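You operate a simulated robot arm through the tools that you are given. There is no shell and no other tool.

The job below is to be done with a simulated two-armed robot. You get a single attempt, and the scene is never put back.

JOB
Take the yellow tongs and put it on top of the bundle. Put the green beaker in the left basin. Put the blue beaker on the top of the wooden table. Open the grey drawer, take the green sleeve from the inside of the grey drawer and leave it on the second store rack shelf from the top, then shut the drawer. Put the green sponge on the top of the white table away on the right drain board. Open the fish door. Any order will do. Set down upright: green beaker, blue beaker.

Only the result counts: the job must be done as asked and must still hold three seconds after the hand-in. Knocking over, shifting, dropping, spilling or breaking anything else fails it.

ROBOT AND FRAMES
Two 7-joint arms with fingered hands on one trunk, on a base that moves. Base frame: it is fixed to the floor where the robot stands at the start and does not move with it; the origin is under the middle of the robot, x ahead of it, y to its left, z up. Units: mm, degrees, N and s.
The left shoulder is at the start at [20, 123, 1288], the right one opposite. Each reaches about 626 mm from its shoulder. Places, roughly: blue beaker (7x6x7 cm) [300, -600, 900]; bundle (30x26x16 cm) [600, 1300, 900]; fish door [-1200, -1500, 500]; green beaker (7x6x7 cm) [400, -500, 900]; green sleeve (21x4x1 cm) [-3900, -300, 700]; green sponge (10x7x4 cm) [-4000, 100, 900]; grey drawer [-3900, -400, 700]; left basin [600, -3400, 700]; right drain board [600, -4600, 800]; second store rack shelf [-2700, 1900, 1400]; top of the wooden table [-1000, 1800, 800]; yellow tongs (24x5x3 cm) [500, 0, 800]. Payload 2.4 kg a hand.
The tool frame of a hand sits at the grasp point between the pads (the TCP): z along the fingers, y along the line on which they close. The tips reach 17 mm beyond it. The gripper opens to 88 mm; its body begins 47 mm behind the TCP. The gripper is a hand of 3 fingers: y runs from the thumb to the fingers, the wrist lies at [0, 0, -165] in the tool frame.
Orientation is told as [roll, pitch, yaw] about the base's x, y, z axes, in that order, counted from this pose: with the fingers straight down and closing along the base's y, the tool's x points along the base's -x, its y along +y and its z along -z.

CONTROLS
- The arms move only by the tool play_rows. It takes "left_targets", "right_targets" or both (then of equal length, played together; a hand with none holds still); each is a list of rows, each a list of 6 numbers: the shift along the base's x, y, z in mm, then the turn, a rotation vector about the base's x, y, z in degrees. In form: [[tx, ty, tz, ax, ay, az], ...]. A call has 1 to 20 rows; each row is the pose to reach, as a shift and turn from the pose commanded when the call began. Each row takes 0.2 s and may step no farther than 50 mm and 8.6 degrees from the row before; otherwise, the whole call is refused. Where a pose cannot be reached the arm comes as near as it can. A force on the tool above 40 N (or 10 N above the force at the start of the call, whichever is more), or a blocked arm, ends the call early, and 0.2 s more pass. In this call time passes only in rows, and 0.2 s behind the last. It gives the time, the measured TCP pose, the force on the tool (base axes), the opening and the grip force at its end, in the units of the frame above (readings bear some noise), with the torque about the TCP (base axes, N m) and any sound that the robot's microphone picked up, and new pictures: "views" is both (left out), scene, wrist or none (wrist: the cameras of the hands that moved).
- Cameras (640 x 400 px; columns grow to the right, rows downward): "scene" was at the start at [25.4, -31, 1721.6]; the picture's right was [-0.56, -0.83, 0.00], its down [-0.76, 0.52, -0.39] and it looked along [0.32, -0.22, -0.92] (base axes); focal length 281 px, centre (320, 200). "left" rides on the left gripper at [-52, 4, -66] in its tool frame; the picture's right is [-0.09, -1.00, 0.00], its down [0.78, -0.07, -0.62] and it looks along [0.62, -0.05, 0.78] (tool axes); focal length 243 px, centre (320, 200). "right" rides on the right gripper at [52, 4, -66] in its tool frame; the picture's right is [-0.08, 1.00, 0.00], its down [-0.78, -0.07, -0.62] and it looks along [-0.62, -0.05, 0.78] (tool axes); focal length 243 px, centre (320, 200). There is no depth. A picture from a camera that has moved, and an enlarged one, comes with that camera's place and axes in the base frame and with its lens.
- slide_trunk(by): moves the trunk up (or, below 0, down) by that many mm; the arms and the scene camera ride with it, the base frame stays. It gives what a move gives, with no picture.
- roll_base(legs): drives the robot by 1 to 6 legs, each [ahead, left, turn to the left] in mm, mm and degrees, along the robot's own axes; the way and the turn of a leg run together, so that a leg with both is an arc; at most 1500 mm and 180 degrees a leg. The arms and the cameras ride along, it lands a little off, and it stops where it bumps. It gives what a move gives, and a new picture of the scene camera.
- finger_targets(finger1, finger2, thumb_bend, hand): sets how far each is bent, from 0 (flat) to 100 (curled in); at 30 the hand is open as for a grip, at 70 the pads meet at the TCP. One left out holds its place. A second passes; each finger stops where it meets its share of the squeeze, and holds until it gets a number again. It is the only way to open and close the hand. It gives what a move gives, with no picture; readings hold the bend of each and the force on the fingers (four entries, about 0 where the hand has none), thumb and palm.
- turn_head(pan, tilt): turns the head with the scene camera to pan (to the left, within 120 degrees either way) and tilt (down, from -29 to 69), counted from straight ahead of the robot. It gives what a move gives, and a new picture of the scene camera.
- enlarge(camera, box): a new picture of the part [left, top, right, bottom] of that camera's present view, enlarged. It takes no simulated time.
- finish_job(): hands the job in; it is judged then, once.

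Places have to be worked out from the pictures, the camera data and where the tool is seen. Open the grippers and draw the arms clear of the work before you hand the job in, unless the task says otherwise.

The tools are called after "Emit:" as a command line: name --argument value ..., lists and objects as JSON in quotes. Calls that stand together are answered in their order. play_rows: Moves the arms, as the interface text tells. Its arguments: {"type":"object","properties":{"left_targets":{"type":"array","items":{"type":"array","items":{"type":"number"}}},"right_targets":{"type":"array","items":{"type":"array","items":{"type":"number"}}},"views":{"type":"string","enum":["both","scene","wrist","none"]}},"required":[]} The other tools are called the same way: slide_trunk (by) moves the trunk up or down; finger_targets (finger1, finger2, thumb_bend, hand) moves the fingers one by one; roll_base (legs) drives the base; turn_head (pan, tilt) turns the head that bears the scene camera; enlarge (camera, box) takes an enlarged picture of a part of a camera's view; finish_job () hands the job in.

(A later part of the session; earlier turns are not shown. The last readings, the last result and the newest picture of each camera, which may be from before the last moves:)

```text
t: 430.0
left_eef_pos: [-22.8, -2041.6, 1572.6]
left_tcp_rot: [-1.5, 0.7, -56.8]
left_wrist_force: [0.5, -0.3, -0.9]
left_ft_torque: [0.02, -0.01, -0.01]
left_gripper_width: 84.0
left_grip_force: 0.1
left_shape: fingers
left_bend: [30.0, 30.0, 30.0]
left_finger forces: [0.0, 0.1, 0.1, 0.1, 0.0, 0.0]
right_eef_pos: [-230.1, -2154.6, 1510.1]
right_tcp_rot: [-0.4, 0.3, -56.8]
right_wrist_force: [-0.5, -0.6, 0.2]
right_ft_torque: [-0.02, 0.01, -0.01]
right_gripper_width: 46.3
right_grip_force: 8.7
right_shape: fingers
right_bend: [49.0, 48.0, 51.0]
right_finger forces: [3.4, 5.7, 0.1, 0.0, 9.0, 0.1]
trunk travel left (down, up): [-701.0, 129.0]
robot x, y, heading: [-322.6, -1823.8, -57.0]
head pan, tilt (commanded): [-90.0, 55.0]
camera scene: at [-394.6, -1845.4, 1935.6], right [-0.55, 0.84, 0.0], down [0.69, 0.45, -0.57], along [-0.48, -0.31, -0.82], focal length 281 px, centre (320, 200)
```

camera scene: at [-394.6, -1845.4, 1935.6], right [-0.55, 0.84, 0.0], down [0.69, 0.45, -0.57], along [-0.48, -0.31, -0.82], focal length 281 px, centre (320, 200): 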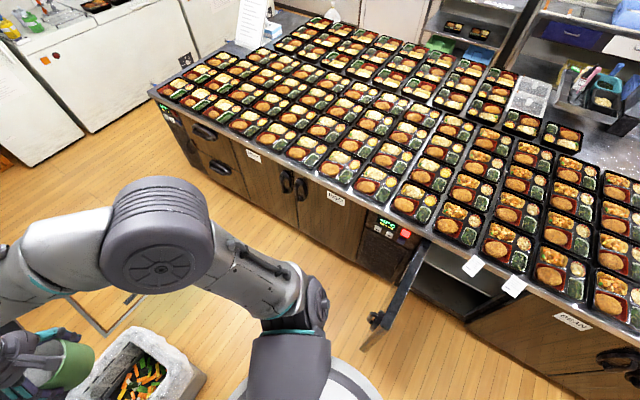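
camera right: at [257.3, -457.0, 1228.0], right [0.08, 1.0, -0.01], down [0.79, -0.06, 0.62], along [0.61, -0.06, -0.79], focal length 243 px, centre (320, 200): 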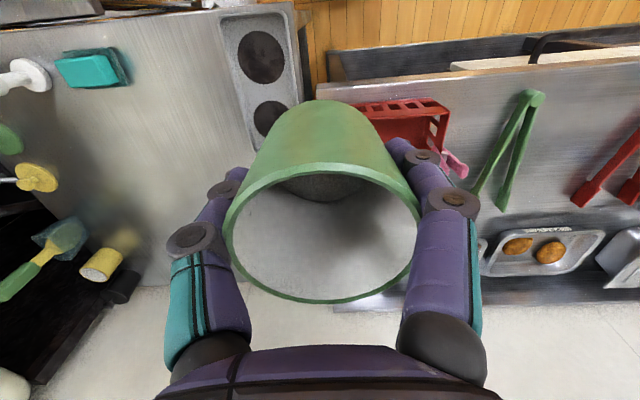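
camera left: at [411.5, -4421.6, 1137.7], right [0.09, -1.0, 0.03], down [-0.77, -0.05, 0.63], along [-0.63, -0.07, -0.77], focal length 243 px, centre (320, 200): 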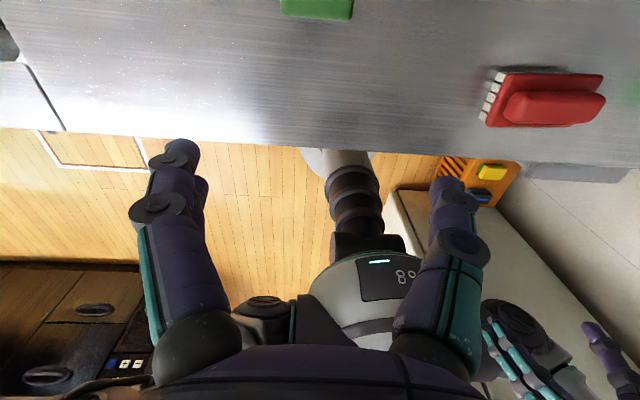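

I'm through, and the door is still open. I move on past the bin, face the sink counter, and stop in front of the left basin.

Emit:
roll_base --legs '[[319, -383, 0], [0, 0, 57], [0, -1050, 0]]'

Emit:
turn_head --pan 0 --tilt 40

```text
t: 440.6
left_eef_pos: [-130.6, -3247.1, 1572.5]
left_tcp_rot: [-1.6, 0.7, -0.9]
left_wrist_force: [0.3, -0.5, -1.0]
left_ft_torque: [0.0, 0.04, -0.03]
left_gripper_width: 84.3
left_grip_force: 0.0
left_shape: fingers
left_bend: [30.0, 30.0, 30.0]
left_finger forces: [0.0, 0.1, 0.1, 0.0, 0.1, 0.0]
right_eef_pos: [-154.1, -3486.3, 1510.0]
right_tcp_rot: [-0.4, 0.5, -1.0]
right_wrist_force: [-0.3, 0.1, 0.3]
right_ft_torque: [-0.01, 0.01, 0.02]
right_gripper_width: 46.1
right_grip_force: 8.6
right_shape: fingers
right_bend: [49.0, 48.0, 51.0]
right_finger forces: [3.3, 5.6, 0.0, 0.0, 9.0, 0.0]
trunk travel left (down, up): [-701.0, 129.0]
robot x, y, heading: [-477.7, -3369.5, -1.1]
head pan, tilt (commanded): [-90.0, 55.0]
camera scene: at [-503.0, -3442.9, 1935.6], right [-1.0, 0.02, 0.0], down [0.01, 0.82, -0.57], along [-0.01, -0.57, -0.82], focal length 281 px, centre (320, 200)
```

scene: 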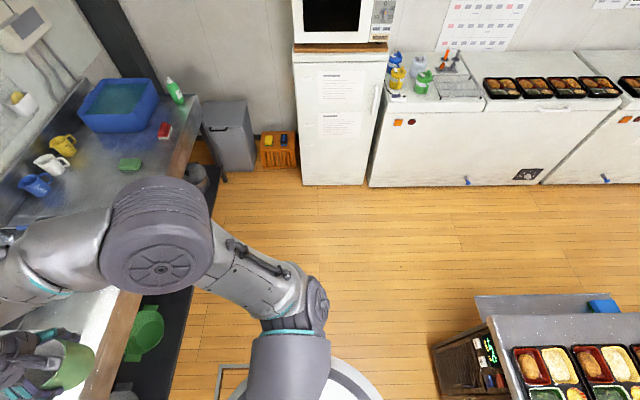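

```text
t: 442.2
left_eef_pos: [-131.1, -3248.1, 1572.4]
left_tcp_rot: [-1.4, 0.7, -0.9]
left_wrist_force: [-0.2, -0.2, -0.2]
left_ft_torque: [0.01, -0.02, 0.0]
left_gripper_width: 84.3
left_grip_force: 0.0
left_shape: fingers
left_bend: [30.0, 30.0, 30.0]
left_finger forces: [0.1, 0.0, 0.0, 0.1, 0.0, 0.0]
right_eef_pos: [-154.3, -3485.0, 1510.7]
right_tcp_rot: [-0.4, 0.3, -1.0]
right_wrist_force: [0.1, 0.0, -0.2]
right_ft_torque: [0.03, 0.06, 0.01]
right_gripper_width: 46.0
right_grip_force: 8.6
right_shape: fingers
right_bend: [49.0, 48.0, 51.0]
right_finger forces: [3.3, 5.7, 0.1, 0.0, 8.8, 0.0]
trunk travel left (down, up): [-701.0, 129.0]
robot x, y, heading: [-482.7, -3370.7, -0.9]
head pan, tilt (commanded): [0.0, 40.0]
camera scene: at [-416.7, -3372.3, 1956.2], right [-0.02, -1.0, 0.0], down [-0.64, 0.01, -0.77], along [0.77, -0.01, -0.64], focal length 281 px, centre (320, 200)
```

scene: 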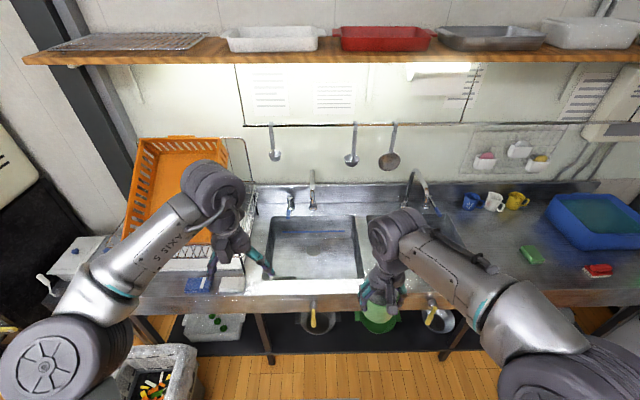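

Straight view of the left basin. I zoom in to see its rim, floor and the faucet.

Emit:
enlarge --camera "scene" --box '[210, 150, 450, 320]'

```text
2.35 times, centred on (330, 235) of scene
camera zoom: at [-416.7, -3372.3, 1956.2], right [-0.02, -1.0, 0.0], down [-0.64, 0.01, -0.77], along [0.77, -0.01, -0.64], focal length 660 px, centre (296, 118)
```

zoom: 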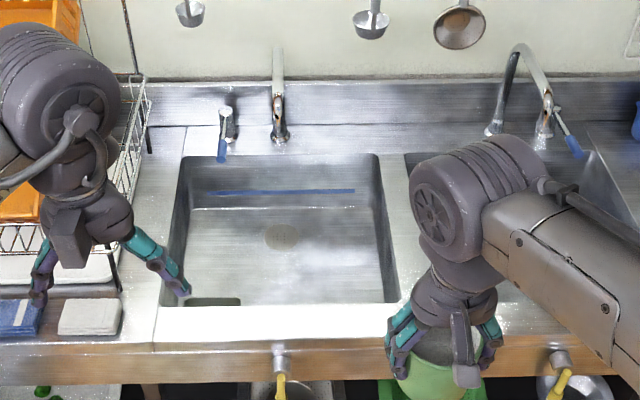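

The left basin's rim spans x ≈ 345–770, y ≈ −3130…−3585 with its floor near z 667; the faucet is at the back. I pull the left arm in close before approaching.

Emit:
play_rows --left_targets '[[-35, 3, 0, 0, 0, 0], [-70, 6, 0, 0, 0, 0], [-105, 9, 0, 0, 0, 0], [-135, 12, 0, 0, 0, 0]]' --views "none"

Emit:
roll_base --legs '[[470, 40, 21]]'

Emit:
turn_head --pan -20 --tilt 55

```text
t: 443.2
left_eef_pos: [-268.4, -3233.0, 1574.3]
left_tcp_rot: [-1.6, 0.6, -0.9]
left_wrist_force: [0.0, -0.1, 0.3]
left_ft_torque: [0.03, 0.0, 0.03]
left_gripper_width: 84.4
left_grip_force: 0.0
left_shape: fingers
left_bend: [30.0, 30.0, 30.0]
left_finger forces: [0.0, 0.0, 0.0, 0.0, 0.1, 0.1]
right_eef_pos: [-155.6, -3485.2, 1510.2]
right_tcp_rot: [-0.6, 0.3, -0.9]
right_wrist_force: [0.1, -0.5, 0.0]
right_ft_torque: [-0.01, -0.01, 0.03]
right_gripper_width: 46.1
right_grip_force: 9.3
right_shape: fingers
right_bend: [49.0, 48.0, 51.0]
right_finger forces: [3.2, 5.7, 0.1, 0.1, 8.9, 0.0]
trunk travel left (down, up): [-701.0, 129.0]
robot x, y, heading: [-485.4, -3374.2, -1.1]
head pan, tilt (commanded): [0.0, 40.0]
```

```text
t: 446.0
left_eef_pos: [132.5, -3057.6, 1574.3]
left_tcp_rot: [-1.5, 0.8, 19.4]
left_wrist_force: [0.3, 0.0, 0.1]
left_ft_torque: [0.01, 0.02, 0.01]
left_gripper_width: 84.2
left_grip_force: 0.0
left_shape: fingers
left_bend: [30.0, 30.0, 30.0]
left_finger forces: [0.1, 0.0, 0.0, 0.0, 0.1, 0.1]
right_eef_pos: [324.9, -3252.4, 1511.6]
right_tcp_rot: [-0.4, 0.4, 19.4]
right_wrist_force: [-0.1, 0.3, -0.5]
right_ft_torque: [0.01, 0.02, -0.03]
right_gripper_width: 45.9
right_grip_force: 8.5
right_shape: fingers
right_bend: [49.0, 48.0, 51.0]
right_finger forces: [3.2, 5.7, 0.0, 0.0, 8.9, 0.0]
trunk travel left (down, up): [-701.0, 129.0]
robot x, y, heading: [-20.0, -3258.0, 19.2]
head pan, tilt (commanded): [0.0, 40.0]
camera scene: at [40.4, -3236.7, 1956.2], right [0.33, -0.94, 0.0], down [-0.61, -0.21, -0.77], along [0.72, 0.25, -0.64], focal length 281 px, centre (320, 200)
```

scene: 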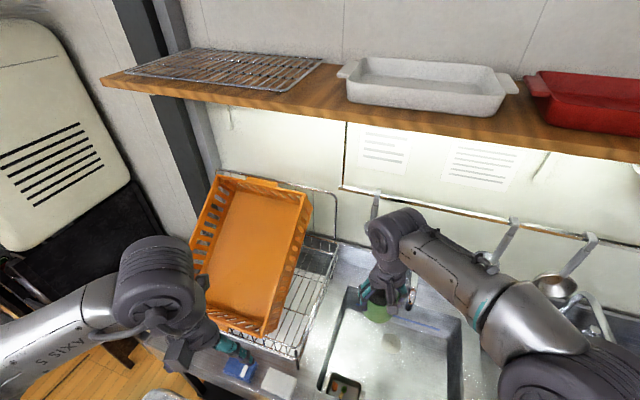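

```text
t: 446.9
left_eef_pos: [129.1, -3056.4, 1572.5]
left_tcp_rot: [-1.6, 0.7, 19.4]
left_wrist_force: [0.5, 0.0, 0.0]
left_ft_torque: [0.03, 0.01, 0.02]
left_gripper_width: 84.2
left_grip_force: 0.0
left_shape: fingers
left_bend: [30.0, 30.0, 30.0]
left_finger forces: [0.0, 0.0, 0.0, 0.0, 0.1, 0.0]
right_eef_pos: [323.7, -3250.9, 1512.0]
right_tcp_rot: [-0.5, 0.4, 19.4]
right_wrist_force: [1.4, 0.1, -1.4]
right_ft_torque: [-0.04, -0.04, 0.01]
right_gripper_width: 45.9
right_grip_force: 8.7
right_shape: fingers
right_bend: [49.0, 48.0, 51.0]
right_finger forces: [3.2, 5.7, 0.0, 0.0, 8.9, 0.0]
trunk travel left (down, up): [-701.0, 129.0]
robot x, y, heading: [-17.3, -3260.3, 19.3]
head pan, tilt (commanded): [-20.0, 55.0]
camera scene: at [30.1, -3264.4, 1935.6], right [-0.01, -1.0, 0.0], down [-0.82, 0.01, -0.57], along [0.57, -0.01, -0.82], focal length 281 px, centre (320, 200)
```

scene: 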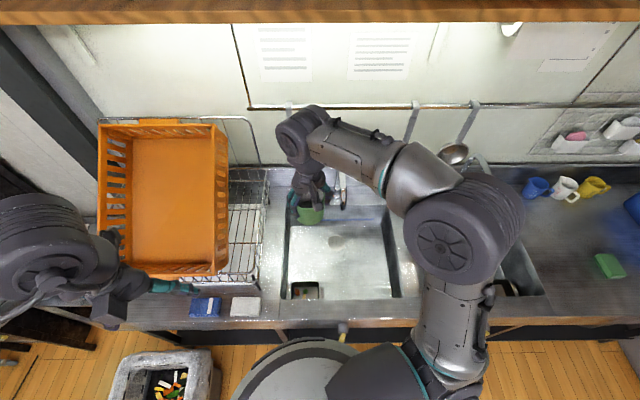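

A small item sits in the basin's front-left corner near [412, −3207]; I'll place the beaker at about [450, −3430]. I nudge the base closer.

Emit:
roll_base --legs '[[44, -86, 0.5]]'

Emit:
play_rows --right_targets '[[12, -28, 0, 0, 0, 0], [24, -56, 0, 0, 0, 0], [36, -84, 0, 0, 0, 0], [48, -108, 0, 0, 0, 0]]' --views "both"

```text
t: 448.0
left_eef_pos: [201.1, -3122.1, 1572.7]
left_tcp_rot: [-1.5, 0.7, 19.8]
left_wrist_force: [-0.2, -0.1, 0.1]
left_ft_torque: [0.02, -0.02, 0.02]
left_gripper_width: 84.3
left_grip_force: 0.0
left_shape: fingers
left_bend: [30.0, 30.0, 30.0]
left_finger forces: [0.1, 0.1, 0.0, 0.1, 0.0, 0.0]
right_eef_pos: [394.9, -3315.7, 1511.2]
right_tcp_rot: [-0.4, 0.4, 19.8]
right_wrist_force: [-0.4, 0.0, 0.1]
right_ft_torque: [-0.02, 0.03, 0.0]
right_gripper_width: 45.8
right_grip_force: 9.1
right_shape: fingers
right_bend: [49.0, 48.0, 51.0]
right_finger forces: [3.2, 5.7, 0.0, 0.1, 8.9, 0.1]
trunk travel left (down, up): [-701.0, 129.0]
robot x, y, heading: [53.9, -3328.9, 19.8]
head pan, tilt (commanded): [-20.0, 55.0]
camera scene: at [102.0, -3330.9, 1935.6], right [0.0, -1.0, 0.0], down [-0.82, 0.0, -0.57], along [0.57, 0.0, -0.82], focal length 281 px, centre (320, 200)
```

scene: 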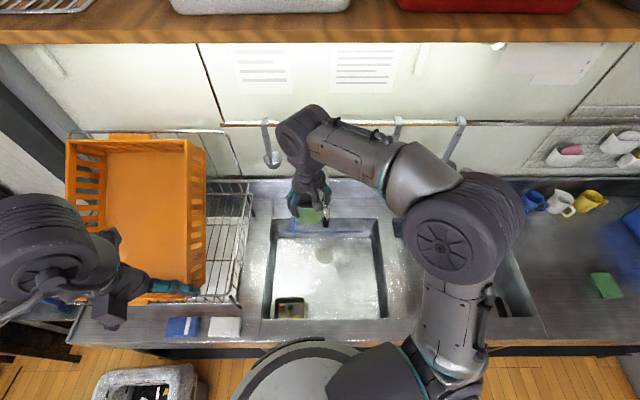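

```text
t: 449.0
left_eef_pos: [200.5, -3123.2, 1572.9]
left_tcp_rot: [-1.5, 0.7, 19.9]
left_wrist_force: [0.2, 0.2, 0.6]
left_ft_torque: [-0.01, 0.0, -0.02]
left_gripper_width: 84.4
left_grip_force: 0.0
left_shape: fingers
left_bend: [30.0, 30.0, 30.0]
left_finger forces: [0.0, 0.0, 0.1, 0.1, 0.0, 0.1]
right_eef_pos: [442.4, -3424.4, 1510.7]
right_tcp_rot: [-0.5, 0.4, 19.9]
right_wrist_force: [-0.8, 0.0, -1.1]
right_ft_torque: [0.0, -0.01, -0.01]
right_gripper_width: 46.0
right_grip_force: 9.1
right_shape: fingers
right_bend: [49.0, 48.0, 51.0]
right_finger forces: [3.0, 5.7, 0.0, 0.0, 8.8, 0.0]
trunk travel left (down, up): [-701.0, 129.0]
robot x, y, heading: [49.8, -3326.6, 19.8]
head pan, tilt (commanded): [-20.0, 55.0]
camera scene: at [101.5, -3330.9, 1935.6], right [0.0, -1.0, 0.0], down [-0.82, 0.0, -0.57], along [0.57, 0.0, -0.82], focal length 281 px, centre (320, 200)
camera right: at [392.3, -3436.5, 1577.8], right [-0.26, 0.97, -0.01], down [0.76, 0.21, 0.62], along [0.6, 0.15, -0.79], focal length 243 px, centre (320, 200)
```

scene: 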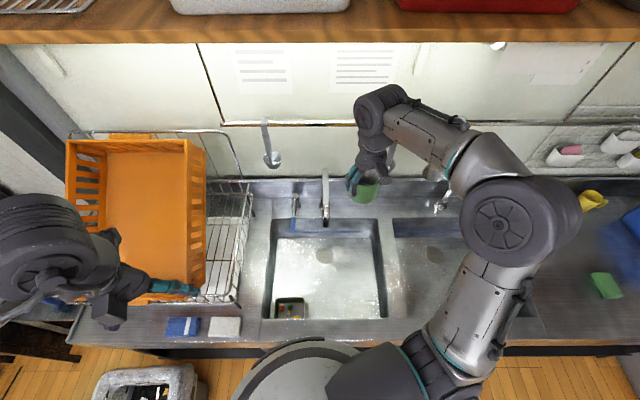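
right: 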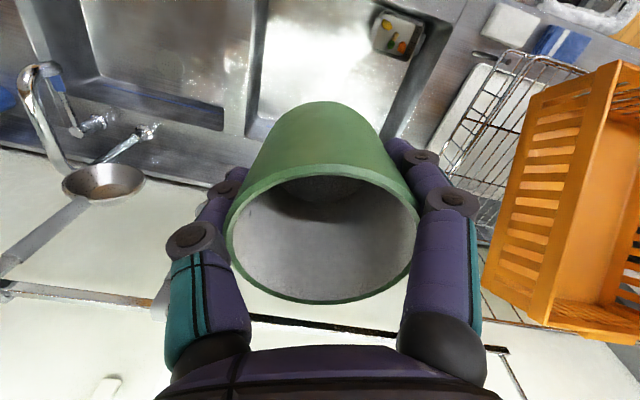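

The beaker is above the basin at [442, −3424]. I lower the trunk by 350 mm.

Emit:
slide_trunk --by -350

Emit:
play_rows --right_targets '[[0, 0, -45, 0, 0, 0], [0, 0, -90, 0, 0, 0], [0, 0, -135, 0, 0, 0], [0, 0, -180, 0, 0, 0]]' --views "both"

```text
t: 452.4
left_eef_pos: [199.9, -3120.3, 1223.9]
left_tcp_rot: [-1.6, 0.7, 19.8]
left_wrist_force: [0.3, -0.7, -0.6]
left_ft_torque: [-0.01, 0.0, 0.0]
left_gripper_width: 84.3
left_grip_force: 0.0
left_shape: fingers
left_bend: [30.0, 30.0, 30.0]
left_finger forces: [0.0, 0.0, 0.0, 0.0, 0.1, 0.0]
right_eef_pos: [442.1, -3423.3, 1160.5]
right_tcp_rot: [-0.4, 0.3, 19.8]
right_wrist_force: [0.7, 1.0, 0.2]
right_ft_torque: [0.01, 0.02, -0.02]
right_gripper_width: 45.9
right_grip_force: 8.9
right_shape: fingers
right_bend: [49.0, 48.0, 51.0]
right_finger forces: [3.2, 5.6, 0.0, 0.1, 8.9, 0.0]
trunk travel left (down, up): [-351.0, 479.0]
robot x, y, heading: [50.1, -3324.7, 19.3]
head pan, tilt (commanded): [-20.0, 55.0]
```

```text
t: 453.4
left_eef_pos: [200.5, -3120.6, 1223.4]
left_tcp_rot: [-1.7, 0.7, 19.8]
left_wrist_force: [-0.2, -0.1, -0.2]
left_ft_torque: [0.02, 0.01, 0.03]
left_gripper_width: 84.1
left_grip_force: 0.1
left_shape: fingers
left_bend: [30.0, 30.0, 30.0]
left_finger forces: [0.1, 0.0, 0.1, 0.1, 0.0, 0.1]
right_eef_pos: [442.1, -3424.8, 978.8]
right_tcp_rot: [-0.4, 0.4, 19.7]
right_wrist_force: [0.6, -0.4, -0.2]
right_ft_torque: [0.01, 0.02, -0.04]
right_gripper_width: 45.3
right_grip_force: 8.9
right_shape: fingers
right_bend: [49.0, 48.0, 51.0]
right_finger forces: [3.2, 5.7, 0.1, 0.0, 8.7, 0.0]
trunk travel left (down, up): [-351.0, 479.0]
robot x, y, heading: [49.5, -3330.0, 20.0]
head pan, tilt (commanded): [-20.0, 55.0]
camera scene: at [101.6, -3330.2, 1585.5], right [0.0, -1.0, 0.0], down [-0.82, 0.0, -0.57], along [0.57, 0.0, -0.82], focal length 281 px, centre (320, 200)
camera right: at [391.3, -3436.9, 1046.1], right [-0.26, 0.97, -0.01], down [0.76, 0.21, 0.62], along [0.6, 0.15, -0.79], focal length 243 px, centre (320, 200)
```

scene: 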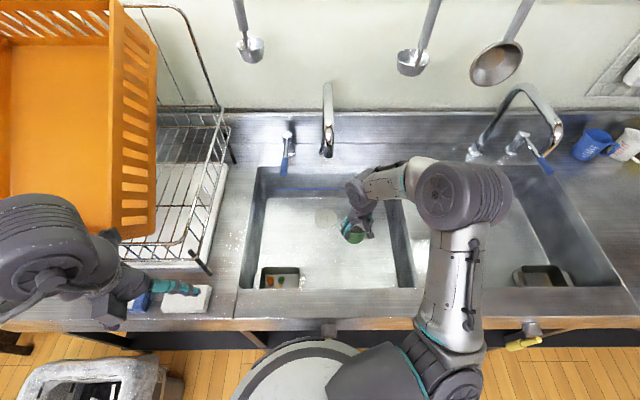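
right: 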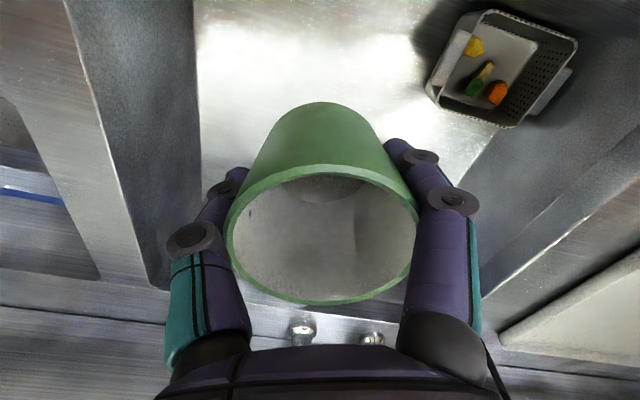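

Clear so far. I lower further into the basin.

Emit:
play_rows --right_targets '[[0, 0, -45, 0, 0, 0], [0, 0, -90, 0, 0, 0], [0, 0, -135, 0, 0, 0], [0, 0, -180, 0, 0, 0]]' --views "both"

```text
t: 454.4
left_eef_pos: [200.4, -3121.4, 1222.5]
left_tcp_rot: [-1.4, 0.6, 19.8]
left_wrist_force: [-0.1, 0.7, 0.8]
left_ft_torque: [0.03, -0.03, 0.02]
left_gripper_width: 84.2
left_grip_force: 0.1
left_shape: fingers
left_bend: [30.0, 30.0, 30.0]
left_finger forces: [0.0, 0.0, 0.1, 0.0, 0.1, 0.0]
right_eef_pos: [442.4, -3421.6, 801.0]
right_tcp_rot: [-0.4, 0.3, 19.8]
right_wrist_force: [-0.4, -0.4, -1.0]
right_ft_torque: [0.0, 0.0, 0.02]
right_gripper_width: 45.5
right_grip_force: 8.9
right_shape: fingers
right_bend: [49.0, 48.0, 51.0]
right_finger forces: [3.1, 5.6, 0.1, 0.0, 8.5, 0.2]
trunk travel left (down, up): [-351.0, 479.0]
robot x, y, heading: [51.4, -3325.9, 19.7]
head pan, tilt (commanded): [-20.0, 55.0]
camera scene: at [101.5, -3330.3, 1585.6], right [0.0, -1.0, 0.0], down [-0.82, 0.0, -0.57], along [0.57, 0.0, -0.82], focal length 281 px, centre (320, 200)
camera right: at [392.3, -3435.1, 868.1], right [-0.26, 0.97, -0.01], down [0.76, 0.21, 0.62], along [0.6, 0.15, -0.79], focal length 243 px, centre (320, 200)
```

scene: 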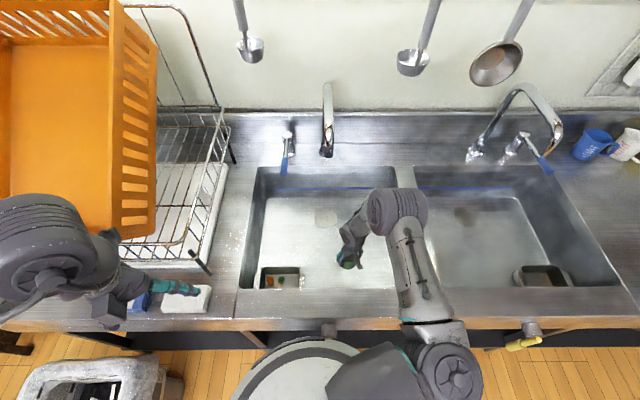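
right: 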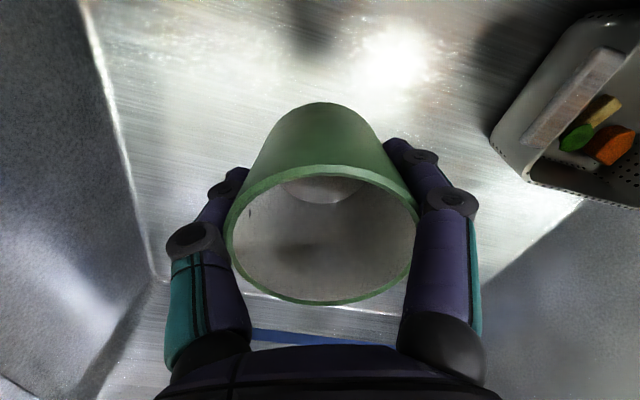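

The beaker is inside the basin, with the strainer well to the side. I keep lowering, then in small steps to touch the floor.

Emit:
play_rows --right_targets '[[0, 0, -25, 0, 0, 0], [0, 0, -50, 0, 0, 0]]' --views "wrist"

```text
t: 455.0
left_eef_pos: [200.1, -3120.3, 1222.6]
left_tcp_rot: [-1.6, 0.8, 19.7]
left_wrist_force: [-0.2, -0.7, 0.0]
left_ft_torque: [-0.01, 0.03, -0.02]
left_gripper_width: 84.0
left_grip_force: 0.1
left_shape: fingers
left_bend: [30.0, 30.0, 30.0]
left_finger forces: [0.1, 0.0, 0.1, 0.0, 0.0, 0.0]
right_eef_pos: [441.9, -3422.8, 751.3]
right_tcp_rot: [-0.4, 0.4, 19.9]
right_wrist_force: [-0.5, 0.0, 1.1]
right_ft_torque: [0.01, 0.02, -0.01]
right_gripper_width: 45.5
right_grip_force: 8.8
right_shape: fingers
right_bend: [50.0, 48.0, 51.0]
right_finger forces: [3.1, 5.6, 0.0, 0.0, 8.5, 0.0]
trunk travel left (down, up): [-351.0, 479.0]
robot x, y, heading: [48.9, -3326.5, 19.6]
head pan, tilt (commanded): [-20.0, 55.0]
camera right: at [392.2, -3435.0, 818.1], right [-0.26, 0.97, -0.01], down [0.76, 0.21, 0.62], along [0.6, 0.15, -0.79], focal length 243 px, centre (320, 200)
```

right: 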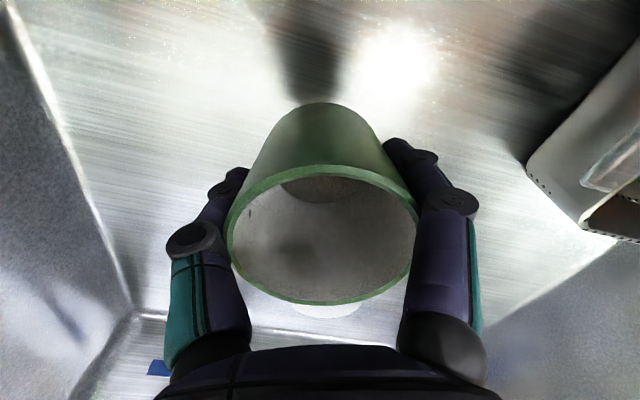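

Emit:
play_rows --right_targets '[[0, 0, -7, 0, 0, 0], [0, 0, -14, 0, 0, 0]]' --views "none"

```text
t: 455.6
left_eef_pos: [200.5, -3121.1, 1224.1]
left_tcp_rot: [-1.6, 0.7, 19.9]
left_wrist_force: [0.0, 0.2, 0.5]
left_ft_torque: [-0.02, 0.01, 0.03]
left_gripper_width: 84.0
left_grip_force: 0.1
left_shape: fingers
left_bend: [30.0, 30.0, 30.0]
left_finger forces: [0.1, 0.0, 0.0, 0.0, 0.0, 0.0]
right_eef_pos: [442.9, -3422.4, 735.8]
right_tcp_rot: [-0.4, 0.4, 19.8]
right_wrist_force: [0.1, -0.1, -1.3]
right_ft_torque: [-0.03, 0.01, 0.0]
right_gripper_width: 45.5
right_grip_force: 8.2
right_shape: fingers
right_bend: [50.0, 48.0, 51.0]
right_finger forces: [3.3, 5.6, 0.0, 0.1, 8.6, 0.0]
trunk travel left (down, up): [-351.0, 479.0]
robot x, y, heading: [52.6, -3322.7, 19.8]
head pan, tilt (commanded): [-20.0, 55.0]
```

Emit:
play_rows --right_targets '[[0, 0, -5, 0, 0, 0], [0, 0, -10, 0, 0, 0]]' --views "wrist"

```text
t: 456.2
left_eef_pos: [199.0, -3121.3, 1222.9]
left_tcp_rot: [-1.6, 0.7, 19.8]
left_wrist_force: [-0.2, -0.1, 0.0]
left_ft_torque: [-0.01, -0.02, -0.02]
left_gripper_width: 84.5
left_grip_force: 0.1
left_shape: fingers
left_bend: [30.0, 30.0, 30.0]
left_finger forces: [0.0, 0.0, 0.0, 0.0, 0.0, 0.0]
right_eef_pos: [442.5, -3422.0, 725.9]
right_tcp_rot: [-0.5, 0.4, 19.9]
right_wrist_force: [0.1, 0.3, -0.3]
right_ft_torque: [0.0, 0.0, 0.0]
right_gripper_width: 45.6
right_grip_force: 9.0
right_shape: fingers
right_bend: [50.0, 48.0, 51.0]
right_finger forces: [3.2, 5.5, 0.0, 0.1, 8.6, 0.1]
trunk travel left (down, up): [-351.0, 479.0]
robot x, y, heading: [50.3, -3323.5, 19.5]
head pan, tilt (commanded): [-20.0, 55.0]
camera right: at [392.4, -3435.5, 793.6], right [-0.26, 0.97, -0.01], down [0.76, 0.21, 0.62], along [0.6, 0.15, -0.79], focal length 243 px, centre (320, 200)
```

right: 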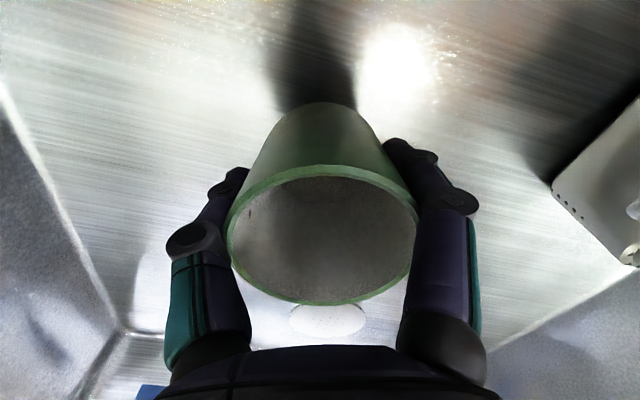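

Emit:
play_rows --right_targets '[[0, 0, -4, 0, 0, 0], [0, 0, -8, 0, 0, 0]]' --views "none"

```text
t: 456.8
left_eef_pos: [201.3, -3121.1, 1222.3]
left_tcp_rot: [-1.6, 0.7, 19.7]
left_wrist_force: [0.0, -0.5, -0.4]
left_ft_torque: [-0.03, 0.03, 0.02]
left_gripper_width: 84.2
left_grip_force: 0.1
left_shape: fingers
left_bend: [30.0, 30.0, 30.0]
left_finger forces: [0.0, 0.1, 0.1, 0.1, 0.0, 0.0]
right_eef_pos: [442.2, -3423.0, 718.3]
right_tcp_rot: [-0.5, 0.4, 19.8]
right_wrist_force: [0.5, -0.3, -0.1]
right_ft_torque: [0.02, -0.04, -0.04]
right_gripper_width: 45.4
right_grip_force: 8.8
right_shape: fingers
right_bend: [50.0, 48.0, 51.0]
right_finger forces: [3.3, 5.5, 0.1, 0.1, 8.6, 0.0]
trunk travel left (down, up): [-351.0, 479.0]
robot x, y, heading: [51.1, -3325.3, 19.8]
head pan, tilt (commanded): [-20.0, 55.0]
```

Emit:
play_rows --right_targets '[[0, 0, -4, 0, 0, 0], [0, 0, -8, 0, 0, 0]]' --views "none"

```text
t: 457.4
left_eef_pos: [199.6, -3119.9, 1223.0]
left_tcp_rot: [-1.6, 0.7, 19.8]
left_wrist_force: [0.2, 0.9, 0.0]
left_ft_torque: [0.0, -0.02, 0.01]
left_gripper_width: 84.4
left_grip_force: 0.1
left_shape: fingers
left_bend: [30.0, 30.0, 30.0]
left_finger forces: [0.0, 0.1, 0.0, 0.0, 0.0, 0.0]
right_eef_pos: [442.1, -3423.7, 710.3]
right_tcp_rot: [-0.4, 0.3, 19.8]
right_wrist_force: [0.5, -0.3, -0.2]
right_ft_torque: [0.01, -0.02, -0.01]
right_gripper_width: 45.4
right_grip_force: 8.7
right_shape: fingers
right_bend: [50.0, 48.0, 51.0]
right_finger forces: [3.1, 5.5, 0.0, 0.0, 8.5, 0.1]
trunk travel left (down, up): [-351.0, 479.0]
robot x, y, heading: [50.9, -3323.8, 19.9]
head pan, tilt (commanded): [-20.0, 55.0]
```

Emit:
play_rows --right_targets '[[0, 0, -4, 0, 0, 0], [0, 0, -8, 0, 0, 0]]' --views "wrist"

```text
t: 458.0
left_eef_pos: [198.9, -3121.7, 1223.1]
left_tcp_rot: [-1.7, 0.6, 19.8]
left_wrist_force: [1.2, 0.0, -0.1]
left_ft_torque: [-0.01, -0.01, 0.01]
left_gripper_width: 83.6
left_grip_force: 0.0
left_shape: fingers
left_bend: [30.0, 30.0, 30.0]
left_finger forces: [0.1, 0.0, 0.1, 0.0, 0.0, 0.0]
right_eef_pos: [443.0, -3422.2, 703.1]
right_tcp_rot: [-0.4, 0.5, 19.8]
right_wrist_force: [-0.6, -0.2, -0.4]
right_ft_torque: [-0.01, -0.03, 0.01]
right_gripper_width: 45.3
right_grip_force: 8.9
right_shape: fingers
right_bend: [50.0, 48.0, 51.0]
right_finger forces: [3.1, 5.6, 0.0, 0.1, 8.6, 0.0]
trunk travel left (down, up): [-351.0, 479.0]
robot x, y, heading: [52.0, -3327.7, 19.6]
head pan, tilt (commanded): [-20.0, 55.0]
camera right: at [392.1, -3435.8, 770.3], right [-0.26, 0.97, -0.01], down [0.76, 0.21, 0.62], along [0.6, 0.15, -0.79], focal length 243 px, centre (320, 200)
```

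right: 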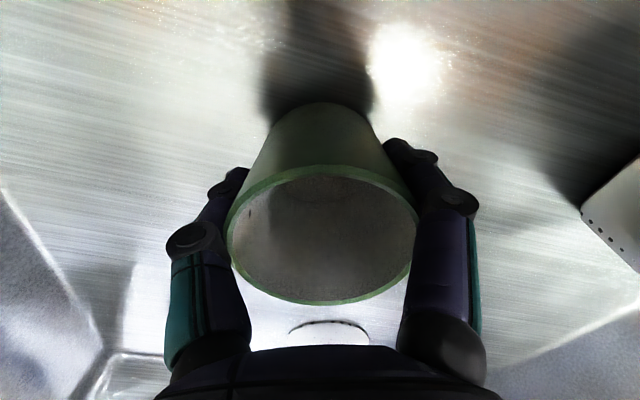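

Still free, but the shadow is closing in. I keep stepping down.

Emit:
play_rows --right_targets '[[0, 0, -4, 0, 0, 0], [0, 0, -8, 0, 0, 0]]' --views "none"

```text
t: 458.6
left_eef_pos: [200.4, -3119.9, 1223.1]
left_tcp_rot: [-1.5, 0.7, 19.8]
left_wrist_force: [0.7, -0.2, 0.6]
left_ft_torque: [0.02, 0.03, -0.01]
left_gripper_width: 84.3
left_grip_force: 0.1
left_shape: fingers
left_bend: [30.0, 30.0, 30.0]
left_finger forces: [0.0, 0.1, 0.1, 0.1, 0.0, 0.0]
right_eef_pos: [443.7, -3422.2, 695.9]
right_tcp_rot: [-0.5, 0.2, 19.8]
right_wrist_force: [-0.2, -0.8, 18.7]
right_ft_torque: [0.02, 0.01, 0.07]
right_gripper_width: 45.4
right_grip_force: 10.6
right_shape: fingers
right_bend: [51.0, 49.0, 53.0]
right_finger forces: [3.3, 6.4, 0.1, 0.0, 12.1, 0.0]
trunk travel left (down, up): [-351.0, 479.0]
robot x, y, heading: [52.2, -3327.6, 19.7]
head pan, tilt (commanded): [-20.0, 55.0]
```

Contact with the basin floor (19 N). I ease up 2 mm and release in steps.

Emit:
play_rows --right_targets '[[0, 0, 2, 0, 0, 0]]' --views "none"

Emit:
finger_targets --hand "right" --finger1 41 --finger2 41 --thumb_bend 41

Emit:
finger_targets --hand "right" --finger1 31 --finger2 31 --thumb_bend 31

Emit:
enlarge --camera "right" --box '[0, 0, 640, 400]'

```text
t: 459.0
left_eef_pos: [199.5, -3120.2, 1223.8]
left_tcp_rot: [-1.6, 0.7, 19.8]
left_wrist_force: [-1.0, 0.4, -0.1]
left_ft_torque: [-0.01, 0.01, -0.03]
left_gripper_width: 84.3
left_grip_force: 0.1
left_shape: fingers
left_bend: [30.0, 30.0, 30.0]
left_finger forces: [0.0, 0.0, 0.0, 0.1, 0.0, 0.1]
right_eef_pos: [441.2, -3424.3, 695.7]
right_tcp_rot: [-0.4, 0.5, 19.9]
right_wrist_force: [2.0, -0.1, 6.2]
right_ft_torque: [0.06, 0.0, 0.01]
right_gripper_width: 45.5
right_grip_force: 9.7
right_shape: fingers
right_bend: [51.0, 49.0, 52.0]
right_finger forces: [2.9, 5.9, 0.0, 0.0, 10.2, 0.0]
trunk travel left (down, up): [-351.0, 479.0]
robot x, y, heading: [49.8, -3321.0, 19.5]
head pan, tilt (commanded): [-20.0, 55.0]
```

```text
t: 460.0
left_eef_pos: [200.4, -3121.1, 1222.9]
left_tcp_rot: [-1.5, 0.6, 19.8]
left_wrist_force: [-0.4, 0.2, 0.3]
left_ft_torque: [-0.01, -0.04, -0.03]
left_gripper_width: 84.2
left_grip_force: 0.0
left_shape: fingers
left_bend: [30.0, 30.0, 30.0]
left_finger forces: [0.1, 0.1, 0.0, 0.0, 0.0, 0.0]
right_eef_pos: [441.9, -3423.0, 697.4]
right_tcp_rot: [-0.4, 0.4, 19.7]
right_wrist_force: [0.0, -0.3, 1.5]
right_ft_torque: [0.02, 0.0, 0.0]
right_gripper_width: 60.3
right_grip_force: 0.5
right_shape: fingers
right_bend: [41.0, 41.0, 41.0]
right_finger forces: [0.0, 0.8, 0.1, 0.0, 0.9, 0.0]
trunk travel left (down, up): [-351.0, 479.0]
robot x, y, heading: [55.4, -3323.8, 19.9]
head pan, tilt (commanded): [-20.0, 55.0]
```

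```text
t: 461.0
left_eef_pos: [199.9, -3121.5, 1223.7]
left_tcp_rot: [-1.6, 0.7, 19.8]
left_wrist_force: [0.7, -0.9, 0.3]
left_ft_torque: [0.01, 0.01, -0.05]
left_gripper_width: 84.0
left_grip_force: 0.1
left_shape: fingers
left_bend: [30.0, 30.0, 30.0]
left_finger forces: [0.1, 0.0, 0.1, 0.0, 0.1, 0.0]
right_eef_pos: [443.2, -3422.8, 697.9]
right_tcp_rot: [-0.5, 0.4, 19.8]
right_wrist_force: [-1.0, 1.1, 0.2]
right_ft_torque: [0.02, 0.02, 0.0]
right_gripper_width: 82.1
right_grip_force: 0.0
right_shape: fingers
right_bend: [31.0, 31.0, 31.0]
right_finger forces: [0.1, 0.1, 0.1, 0.0, 0.0, 0.1]
trunk travel left (down, up): [-351.0, 479.0]
robot x, y, heading: [54.1, -3322.6, 19.6]
head pan, tilt (commanded): [-20.0, 55.0]
```

```text
1.00 times, centred on (320, 200) of right (not enlarged: the box is as wide or as high as the picture)
camera zoom: at [392.0, -3435.6, 763.7], right [-0.26, 0.97, -0.01], down [0.76, 0.21, 0.62], along [0.6, 0.15, -0.79], focal length 243 px, centre (320, 200)
```

zoom: 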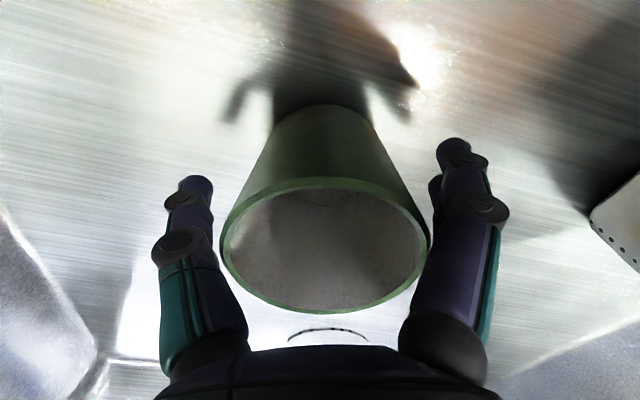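

The beaker stands free and upright. I shift the hand 2 mm to centre it, lift straight up out of the basin, and check.

Emit:
play_rows --right_targets '[[-0.7, 1.9, 0, 0, 0, 0], [-0.7, 1.9, 20, 0, 0, 0], [-0.7, 1.9, 55, 0, 0, 0], [-0.7, 1.9, 100, 0, 0, 0], [-0.7, 1.9, 145, 0, 0, 0]]' --views "both"

```text
t: 462.2
left_eef_pos: [198.7, -3122.1, 1223.1]
left_tcp_rot: [-1.6, 0.7, 19.7]
left_wrist_force: [0.0, -0.5, 0.8]
left_ft_torque: [-0.02, -0.01, -0.01]
left_gripper_width: 84.3
left_grip_force: 0.0
left_shape: fingers
left_bend: [30.0, 30.0, 30.0]
left_finger forces: [0.1, 0.0, 0.0, 0.0, 0.1, 0.1]
right_eef_pos: [439.7, -3421.6, 843.9]
right_tcp_rot: [-0.5, 0.4, 19.7]
right_wrist_force: [-0.4, 0.2, 1.0]
right_ft_torque: [0.05, -0.04, -0.04]
right_gripper_width: 81.9
right_grip_force: 0.1
right_shape: fingers
right_bend: [31.0, 31.0, 31.0]
right_finger forces: [0.0, 0.1, 0.0, 0.0, 0.0, 0.1]
trunk travel left (down, up): [-351.0, 479.0]
robot x, y, heading: [48.0, -3326.8, 19.7]
head pan, tilt (commanded): [-20.0, 55.0]
camera scene: at [100.9, -3330.3, 1585.6], right [0.0, -1.0, 0.0], down [-0.82, 0.0, -0.57], along [0.57, 0.0, -0.82], focal length 281 px, centre (320, 200)
camera right: at [390.9, -3434.8, 910.0], right [-0.26, 0.97, -0.01], down [0.76, 0.21, 0.62], along [0.6, 0.15, -0.79], focal length 243 px, centre (320, 200)
```

scene: 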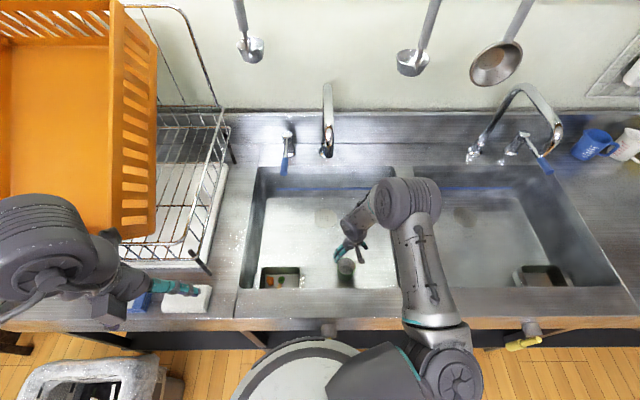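
right: 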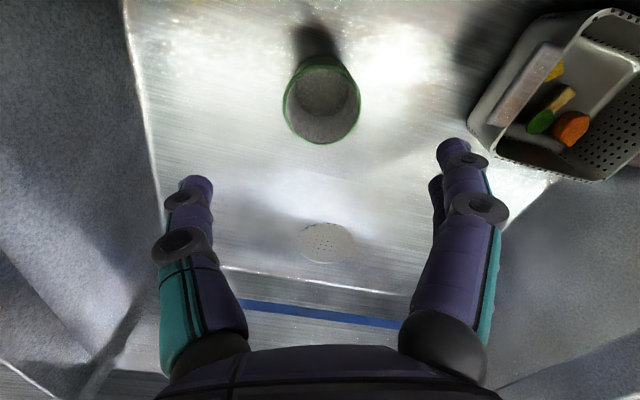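

The green beaker stands upright in the left basin. I lift the right hand clear above the rim, raise the trunk and back away.

Emit:
play_rows --right_targets '[[0, 0, 48, 0, 0, 0], [0, 0, 96, 0, 0, 0], [0, 0, 144, 0, 0, 0], [0, 0, 192, 0, 0, 0], [-10, 0, 240, 0, 0, 0], [-20, 0, 285, 0, 0, 0]]' --views "none"

Emit:
slide_trunk --by 200

Emit:
roll_base --legs '[[-400, 0, 0]]'

Emit:
turn_head --pan -20 --tilt 40

```text
t: 463.6
left_eef_pos: [199.2, -3121.0, 1222.7]
left_tcp_rot: [-1.7, 0.7, 19.8]
left_wrist_force: [-0.1, 0.4, 0.6]
left_ft_torque: [0.01, -0.02, -0.04]
left_gripper_width: 84.2
left_grip_force: 0.0
left_shape: fingers
left_bend: [30.0, 30.0, 30.0]
left_finger forces: [0.0, 0.0, 0.1, 0.0, 0.1, 0.1]
right_eef_pos: [422.7, -3419.8, 1129.1]
right_tcp_rot: [-0.6, 0.3, 19.8]
right_wrist_force: [0.4, -0.9, -0.4]
right_ft_torque: [0.0, -0.04, 0.01]
right_gripper_width: 82.0
right_grip_force: 0.0
right_shape: fingers
right_bend: [31.0, 31.0, 31.0]
right_finger forces: [0.0, 0.1, 0.1, 0.0, 0.0, 0.0]
trunk travel left (down, up): [-351.0, 479.0]
robot x, y, heading: [47.8, -3322.3, 19.7]
head pan, tilt (commanded): [-20.0, 55.0]
```

```text
t: 465.8
left_eef_pos: [201.1, -3121.3, 1422.7]
left_tcp_rot: [-1.6, 0.7, 19.9]
left_wrist_force: [-0.6, 0.2, -0.4]
left_ft_torque: [0.0, -0.01, 0.02]
left_gripper_width: 84.3
left_grip_force: 0.1
left_shape: fingers
left_bend: [30.0, 30.0, 30.0]
left_finger forces: [0.0, 0.0, 0.0, 0.0, 0.0, 0.0]
right_eef_pos: [421.7, -3420.0, 1327.6]
right_tcp_rot: [-0.5, 0.4, 19.7]
right_wrist_force: [0.1, -0.1, -0.5]
right_ft_torque: [-0.05, 0.03, 0.0]
right_gripper_width: 82.2
right_grip_force: 0.2
right_shape: fingers
right_bend: [31.0, 31.0, 31.0]
right_finger forces: [0.0, 0.0, 0.0, 0.0, 0.0, 0.1]
trunk travel left (down, up): [-551.0, 279.0]
robot x, y, heading: [52.1, -3326.9, 19.7]
head pan, tilt (commanded): [-20.0, 55.0]
```

```text
t: 467.7
left_eef_pos: [-238.9, -3002.8, 1327.2]
left_tcp_rot: [-0.5, 15.0, 45.5]
left_wrist_force: [-1.5, 0.5, 1.2]
left_ft_torque: [0.01, -0.1, 0.04]
left_gripper_width: 84.5
left_grip_force: 0.1
left_shape: fingers
left_bend: [30.0, 30.0, 30.0]
left_finger forces: [0.1, 0.0, 0.1, 0.0, 0.0, 0.0]
right_eef_pos: [-19.8, -3281.8, 1277.2]
right_tcp_rot: [-1.4, 17.9, 32.8]
right_wrist_force: [1.0, 2.4, -2.3]
right_ft_torque: [-0.14, 0.06, 0.05]
right_gripper_width: 82.5
right_grip_force: 0.0
right_shape: fingers
right_bend: [31.0, 31.0, 31.0]
right_finger forces: [0.0, 0.0, 0.0, 0.0, 0.0, 0.1]
trunk travel left (down, up): [-551.0, 279.0]
robot x, y, heading: [-314.0, -3423.1, 30.8]
head pan, tilt (commanded): [-20.0, 55.0]
stopped in leg 1: the robot was blocked; the commanded pose is now the measured one
camera scene: at [-262.6, -3417.1, 1785.3], right [0.19, -0.98, 0.0], down [-0.8, -0.15, -0.57], along [0.56, 0.11, -0.82], focal length 281 px, centre (320, 200)
```

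scene: 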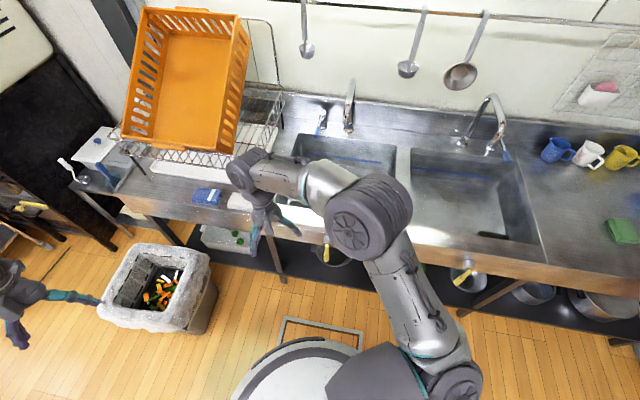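

```text
t: 468.5
left_eef_pos: [-95.0, -3012.4, 1351.0]
left_tcp_rot: [-1.4, 15.3, 39.4]
left_wrist_force: [-1.5, -0.2, 0.4]
left_ft_torque: [0.07, -0.14, 0.03]
left_gripper_width: 84.5
left_grip_force: 0.0
left_shape: fingers
left_bend: [30.0, 30.0, 30.0]
left_finger forces: [0.0, 0.1, 0.0, 0.1, 0.0, 0.0]
right_eef_pos: [141.8, -3269.6, 1297.9]
right_tcp_rot: [5.0, 9.1, 27.2]
right_wrist_force: [0.2, 2.7, 2.2]
right_ft_torque: [-0.1, 0.01, 0.02]
right_gripper_width: 82.3
right_grip_force: 0.1
right_shape: fingers
right_bend: [31.0, 31.0, 31.0]
right_finger forces: [0.0, 0.0, 0.0, 0.1, 0.0, 0.1]
trunk travel left (down, up): [-551.0, 279.0]
robot x, y, heading: [-283.9, -3410.6, 28.1]
head pan, tilt (commanded): [-20.0, 40.0]
camera scene: at [-70.7, -3332.0, 1800.2], right [0.14, -0.99, 0.03], down [-0.7, -0.12, -0.7], along [0.7, 0.08, -0.71], focal length 281 px, centre (320, 200)
```

scene: 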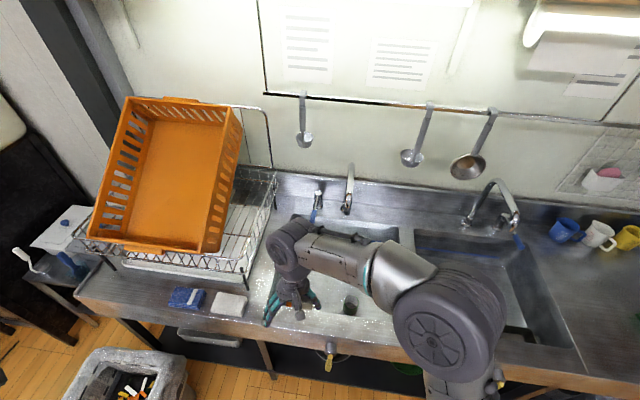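

The base was blocked while backing and readings look tilted. I look again to see whether things have settled and what is behind.

Emit:
turn_head --pan 0 --tilt 69

```text
t: 469.4
left_eef_pos: [-232.8, -3105.4, 1378.5]
left_tcp_rot: [-4.6, 7.9, 43.0]
left_wrist_force: [-0.7, 0.7, -0.4]
left_ft_torque: [-0.04, 0.0, 0.0]
left_gripper_width: 84.5
left_grip_force: 0.0
left_shape: fingers
left_bend: [30.0, 30.0, 30.0]
left_finger forces: [0.1, 0.0, 0.1, 0.0, 0.0, 0.0]
right_eef_pos: [22.7, -3350.2, 1331.7]
right_tcp_rot: [5.5, 2.5, 29.9]
right_wrist_force: [-1.4, -1.6, -0.1]
right_ft_torque: [0.1, -0.05, -0.04]
right_gripper_width: 82.5
right_grip_force: 0.0
right_shape: fingers
right_bend: [31.0, 31.0, 31.0]
right_finger forces: [0.1, 0.0, 0.1, 0.0, 0.0, 0.0]
trunk travel left (down, up): [-551.0, 279.0]
robot x, y, heading: [-276.7, -3445.3, 30.9]
head pan, tilt (commanded): [0.0, 68.8]
camera scene: at [-260.7, -3442.5, 1770.7], right [0.51, -0.86, -0.01], down [-0.8, -0.47, -0.37], along [0.32, 0.2, -0.93], focal length 281 px, centre (320, 200)
```

scene: 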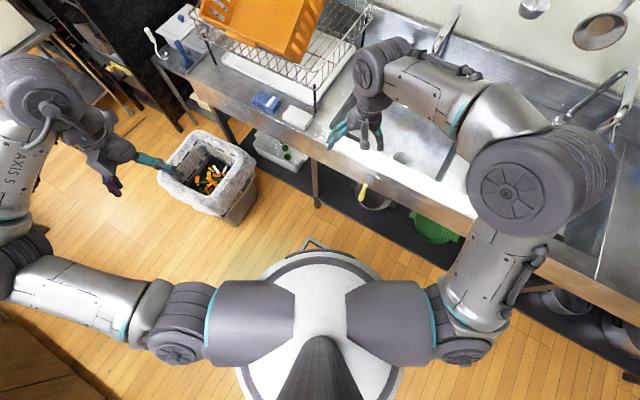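

The robot seems to be rocking after the stop. I let it settle and re-read.

Emit:
turn_head --pan 0 --tilt 60

Emit:
turn_head --pan -20 --tilt 50

```text
t: 470.1
left_eef_pos: [-199.3, -3034.1, 1356.8]
left_tcp_rot: [-1.0, 12.7, 40.3]
left_wrist_force: [-0.5, -1.3, -0.4]
left_ft_torque: [0.01, -0.01, -0.04]
left_gripper_width: 84.8
left_grip_force: 0.1
left_shape: fingers
left_bend: [30.0, 30.0, 30.0]
left_finger forces: [0.0, 0.0, 0.1, 0.1, 0.0, 0.0]
right_eef_pos: [43.2, -3292.3, 1305.6]
right_tcp_rot: [1.1, 9.9, 31.8]
right_wrist_force: [-0.8, 0.1, -0.2]
right_ft_torque: [0.0, -0.01, -0.02]
right_gripper_width: 82.6
right_grip_force: 0.0
right_shape: fingers
right_bend: [31.0, 31.0, 31.0]
right_finger forces: [0.0, 0.0, 0.0, 0.0, 0.0, 0.1]
trunk travel left (down, up): [-551.0, 279.0]
robot x, y, heading: [-273.4, -3402.1, 31.3]
head pan, tilt (commanded): [0.0, 60.0]
camera scene: at [-292.2, -3346.4, 1781.9], right [0.52, -0.85, 0.03], down [-0.72, -0.46, -0.52], along [0.46, 0.25, -0.86], focal length 281 px, centre (320, 200)
```

scene: 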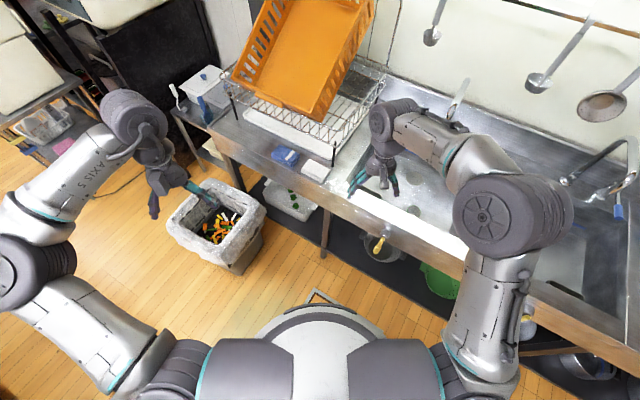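

```text
t: 471.0
left_eef_pos: [-225.2, -3114.8, 1372.6]
left_tcp_rot: [-0.8, 9.6, 38.8]
left_wrist_force: [1.4, 0.4, 0.6]
left_ft_torque: [-0.03, 0.09, -0.06]
left_gripper_width: 84.7
left_grip_force: 0.1
left_shape: fingers
left_bend: [30.0, 30.0, 30.0]
left_finger forces: [0.0, 0.1, 0.1, 0.1, 0.1, 0.0]
right_eef_pos: [10.2, -3374.3, 1321.4]
right_tcp_rot: [2.2, 7.0, 30.9]
right_wrist_force: [0.2, -1.4, 0.1]
right_ft_torque: [0.14, 0.0, -0.05]
right_gripper_width: 82.4
right_grip_force: 0.2
right_shape: fingers
right_bend: [31.0, 31.0, 31.0]
right_finger forces: [0.1, 0.1, 0.0, 0.0, 0.1, 0.0]
trunk travel left (down, up): [-551.0, 279.0]
robot x, y, heading: [-280.0, -3441.7, 30.3]
head pan, tilt (commanded): [-20.0, 50.0]
camera scene: at [-246.0, -3471.4, 1793.4], right [0.18, -0.98, -0.02], down [-0.75, -0.12, -0.65], along [0.64, 0.13, -0.76], focal length 281 px, centre (320, 200)
```

scene: 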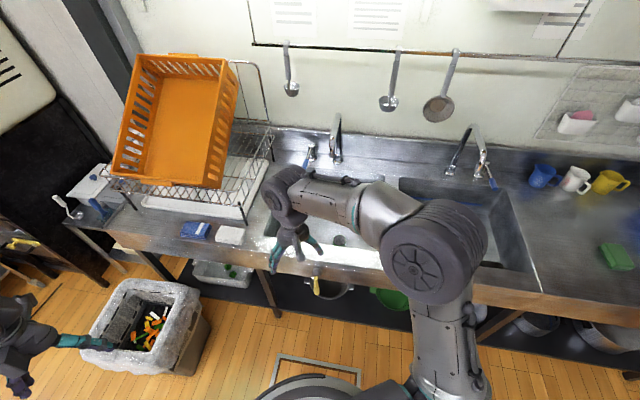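

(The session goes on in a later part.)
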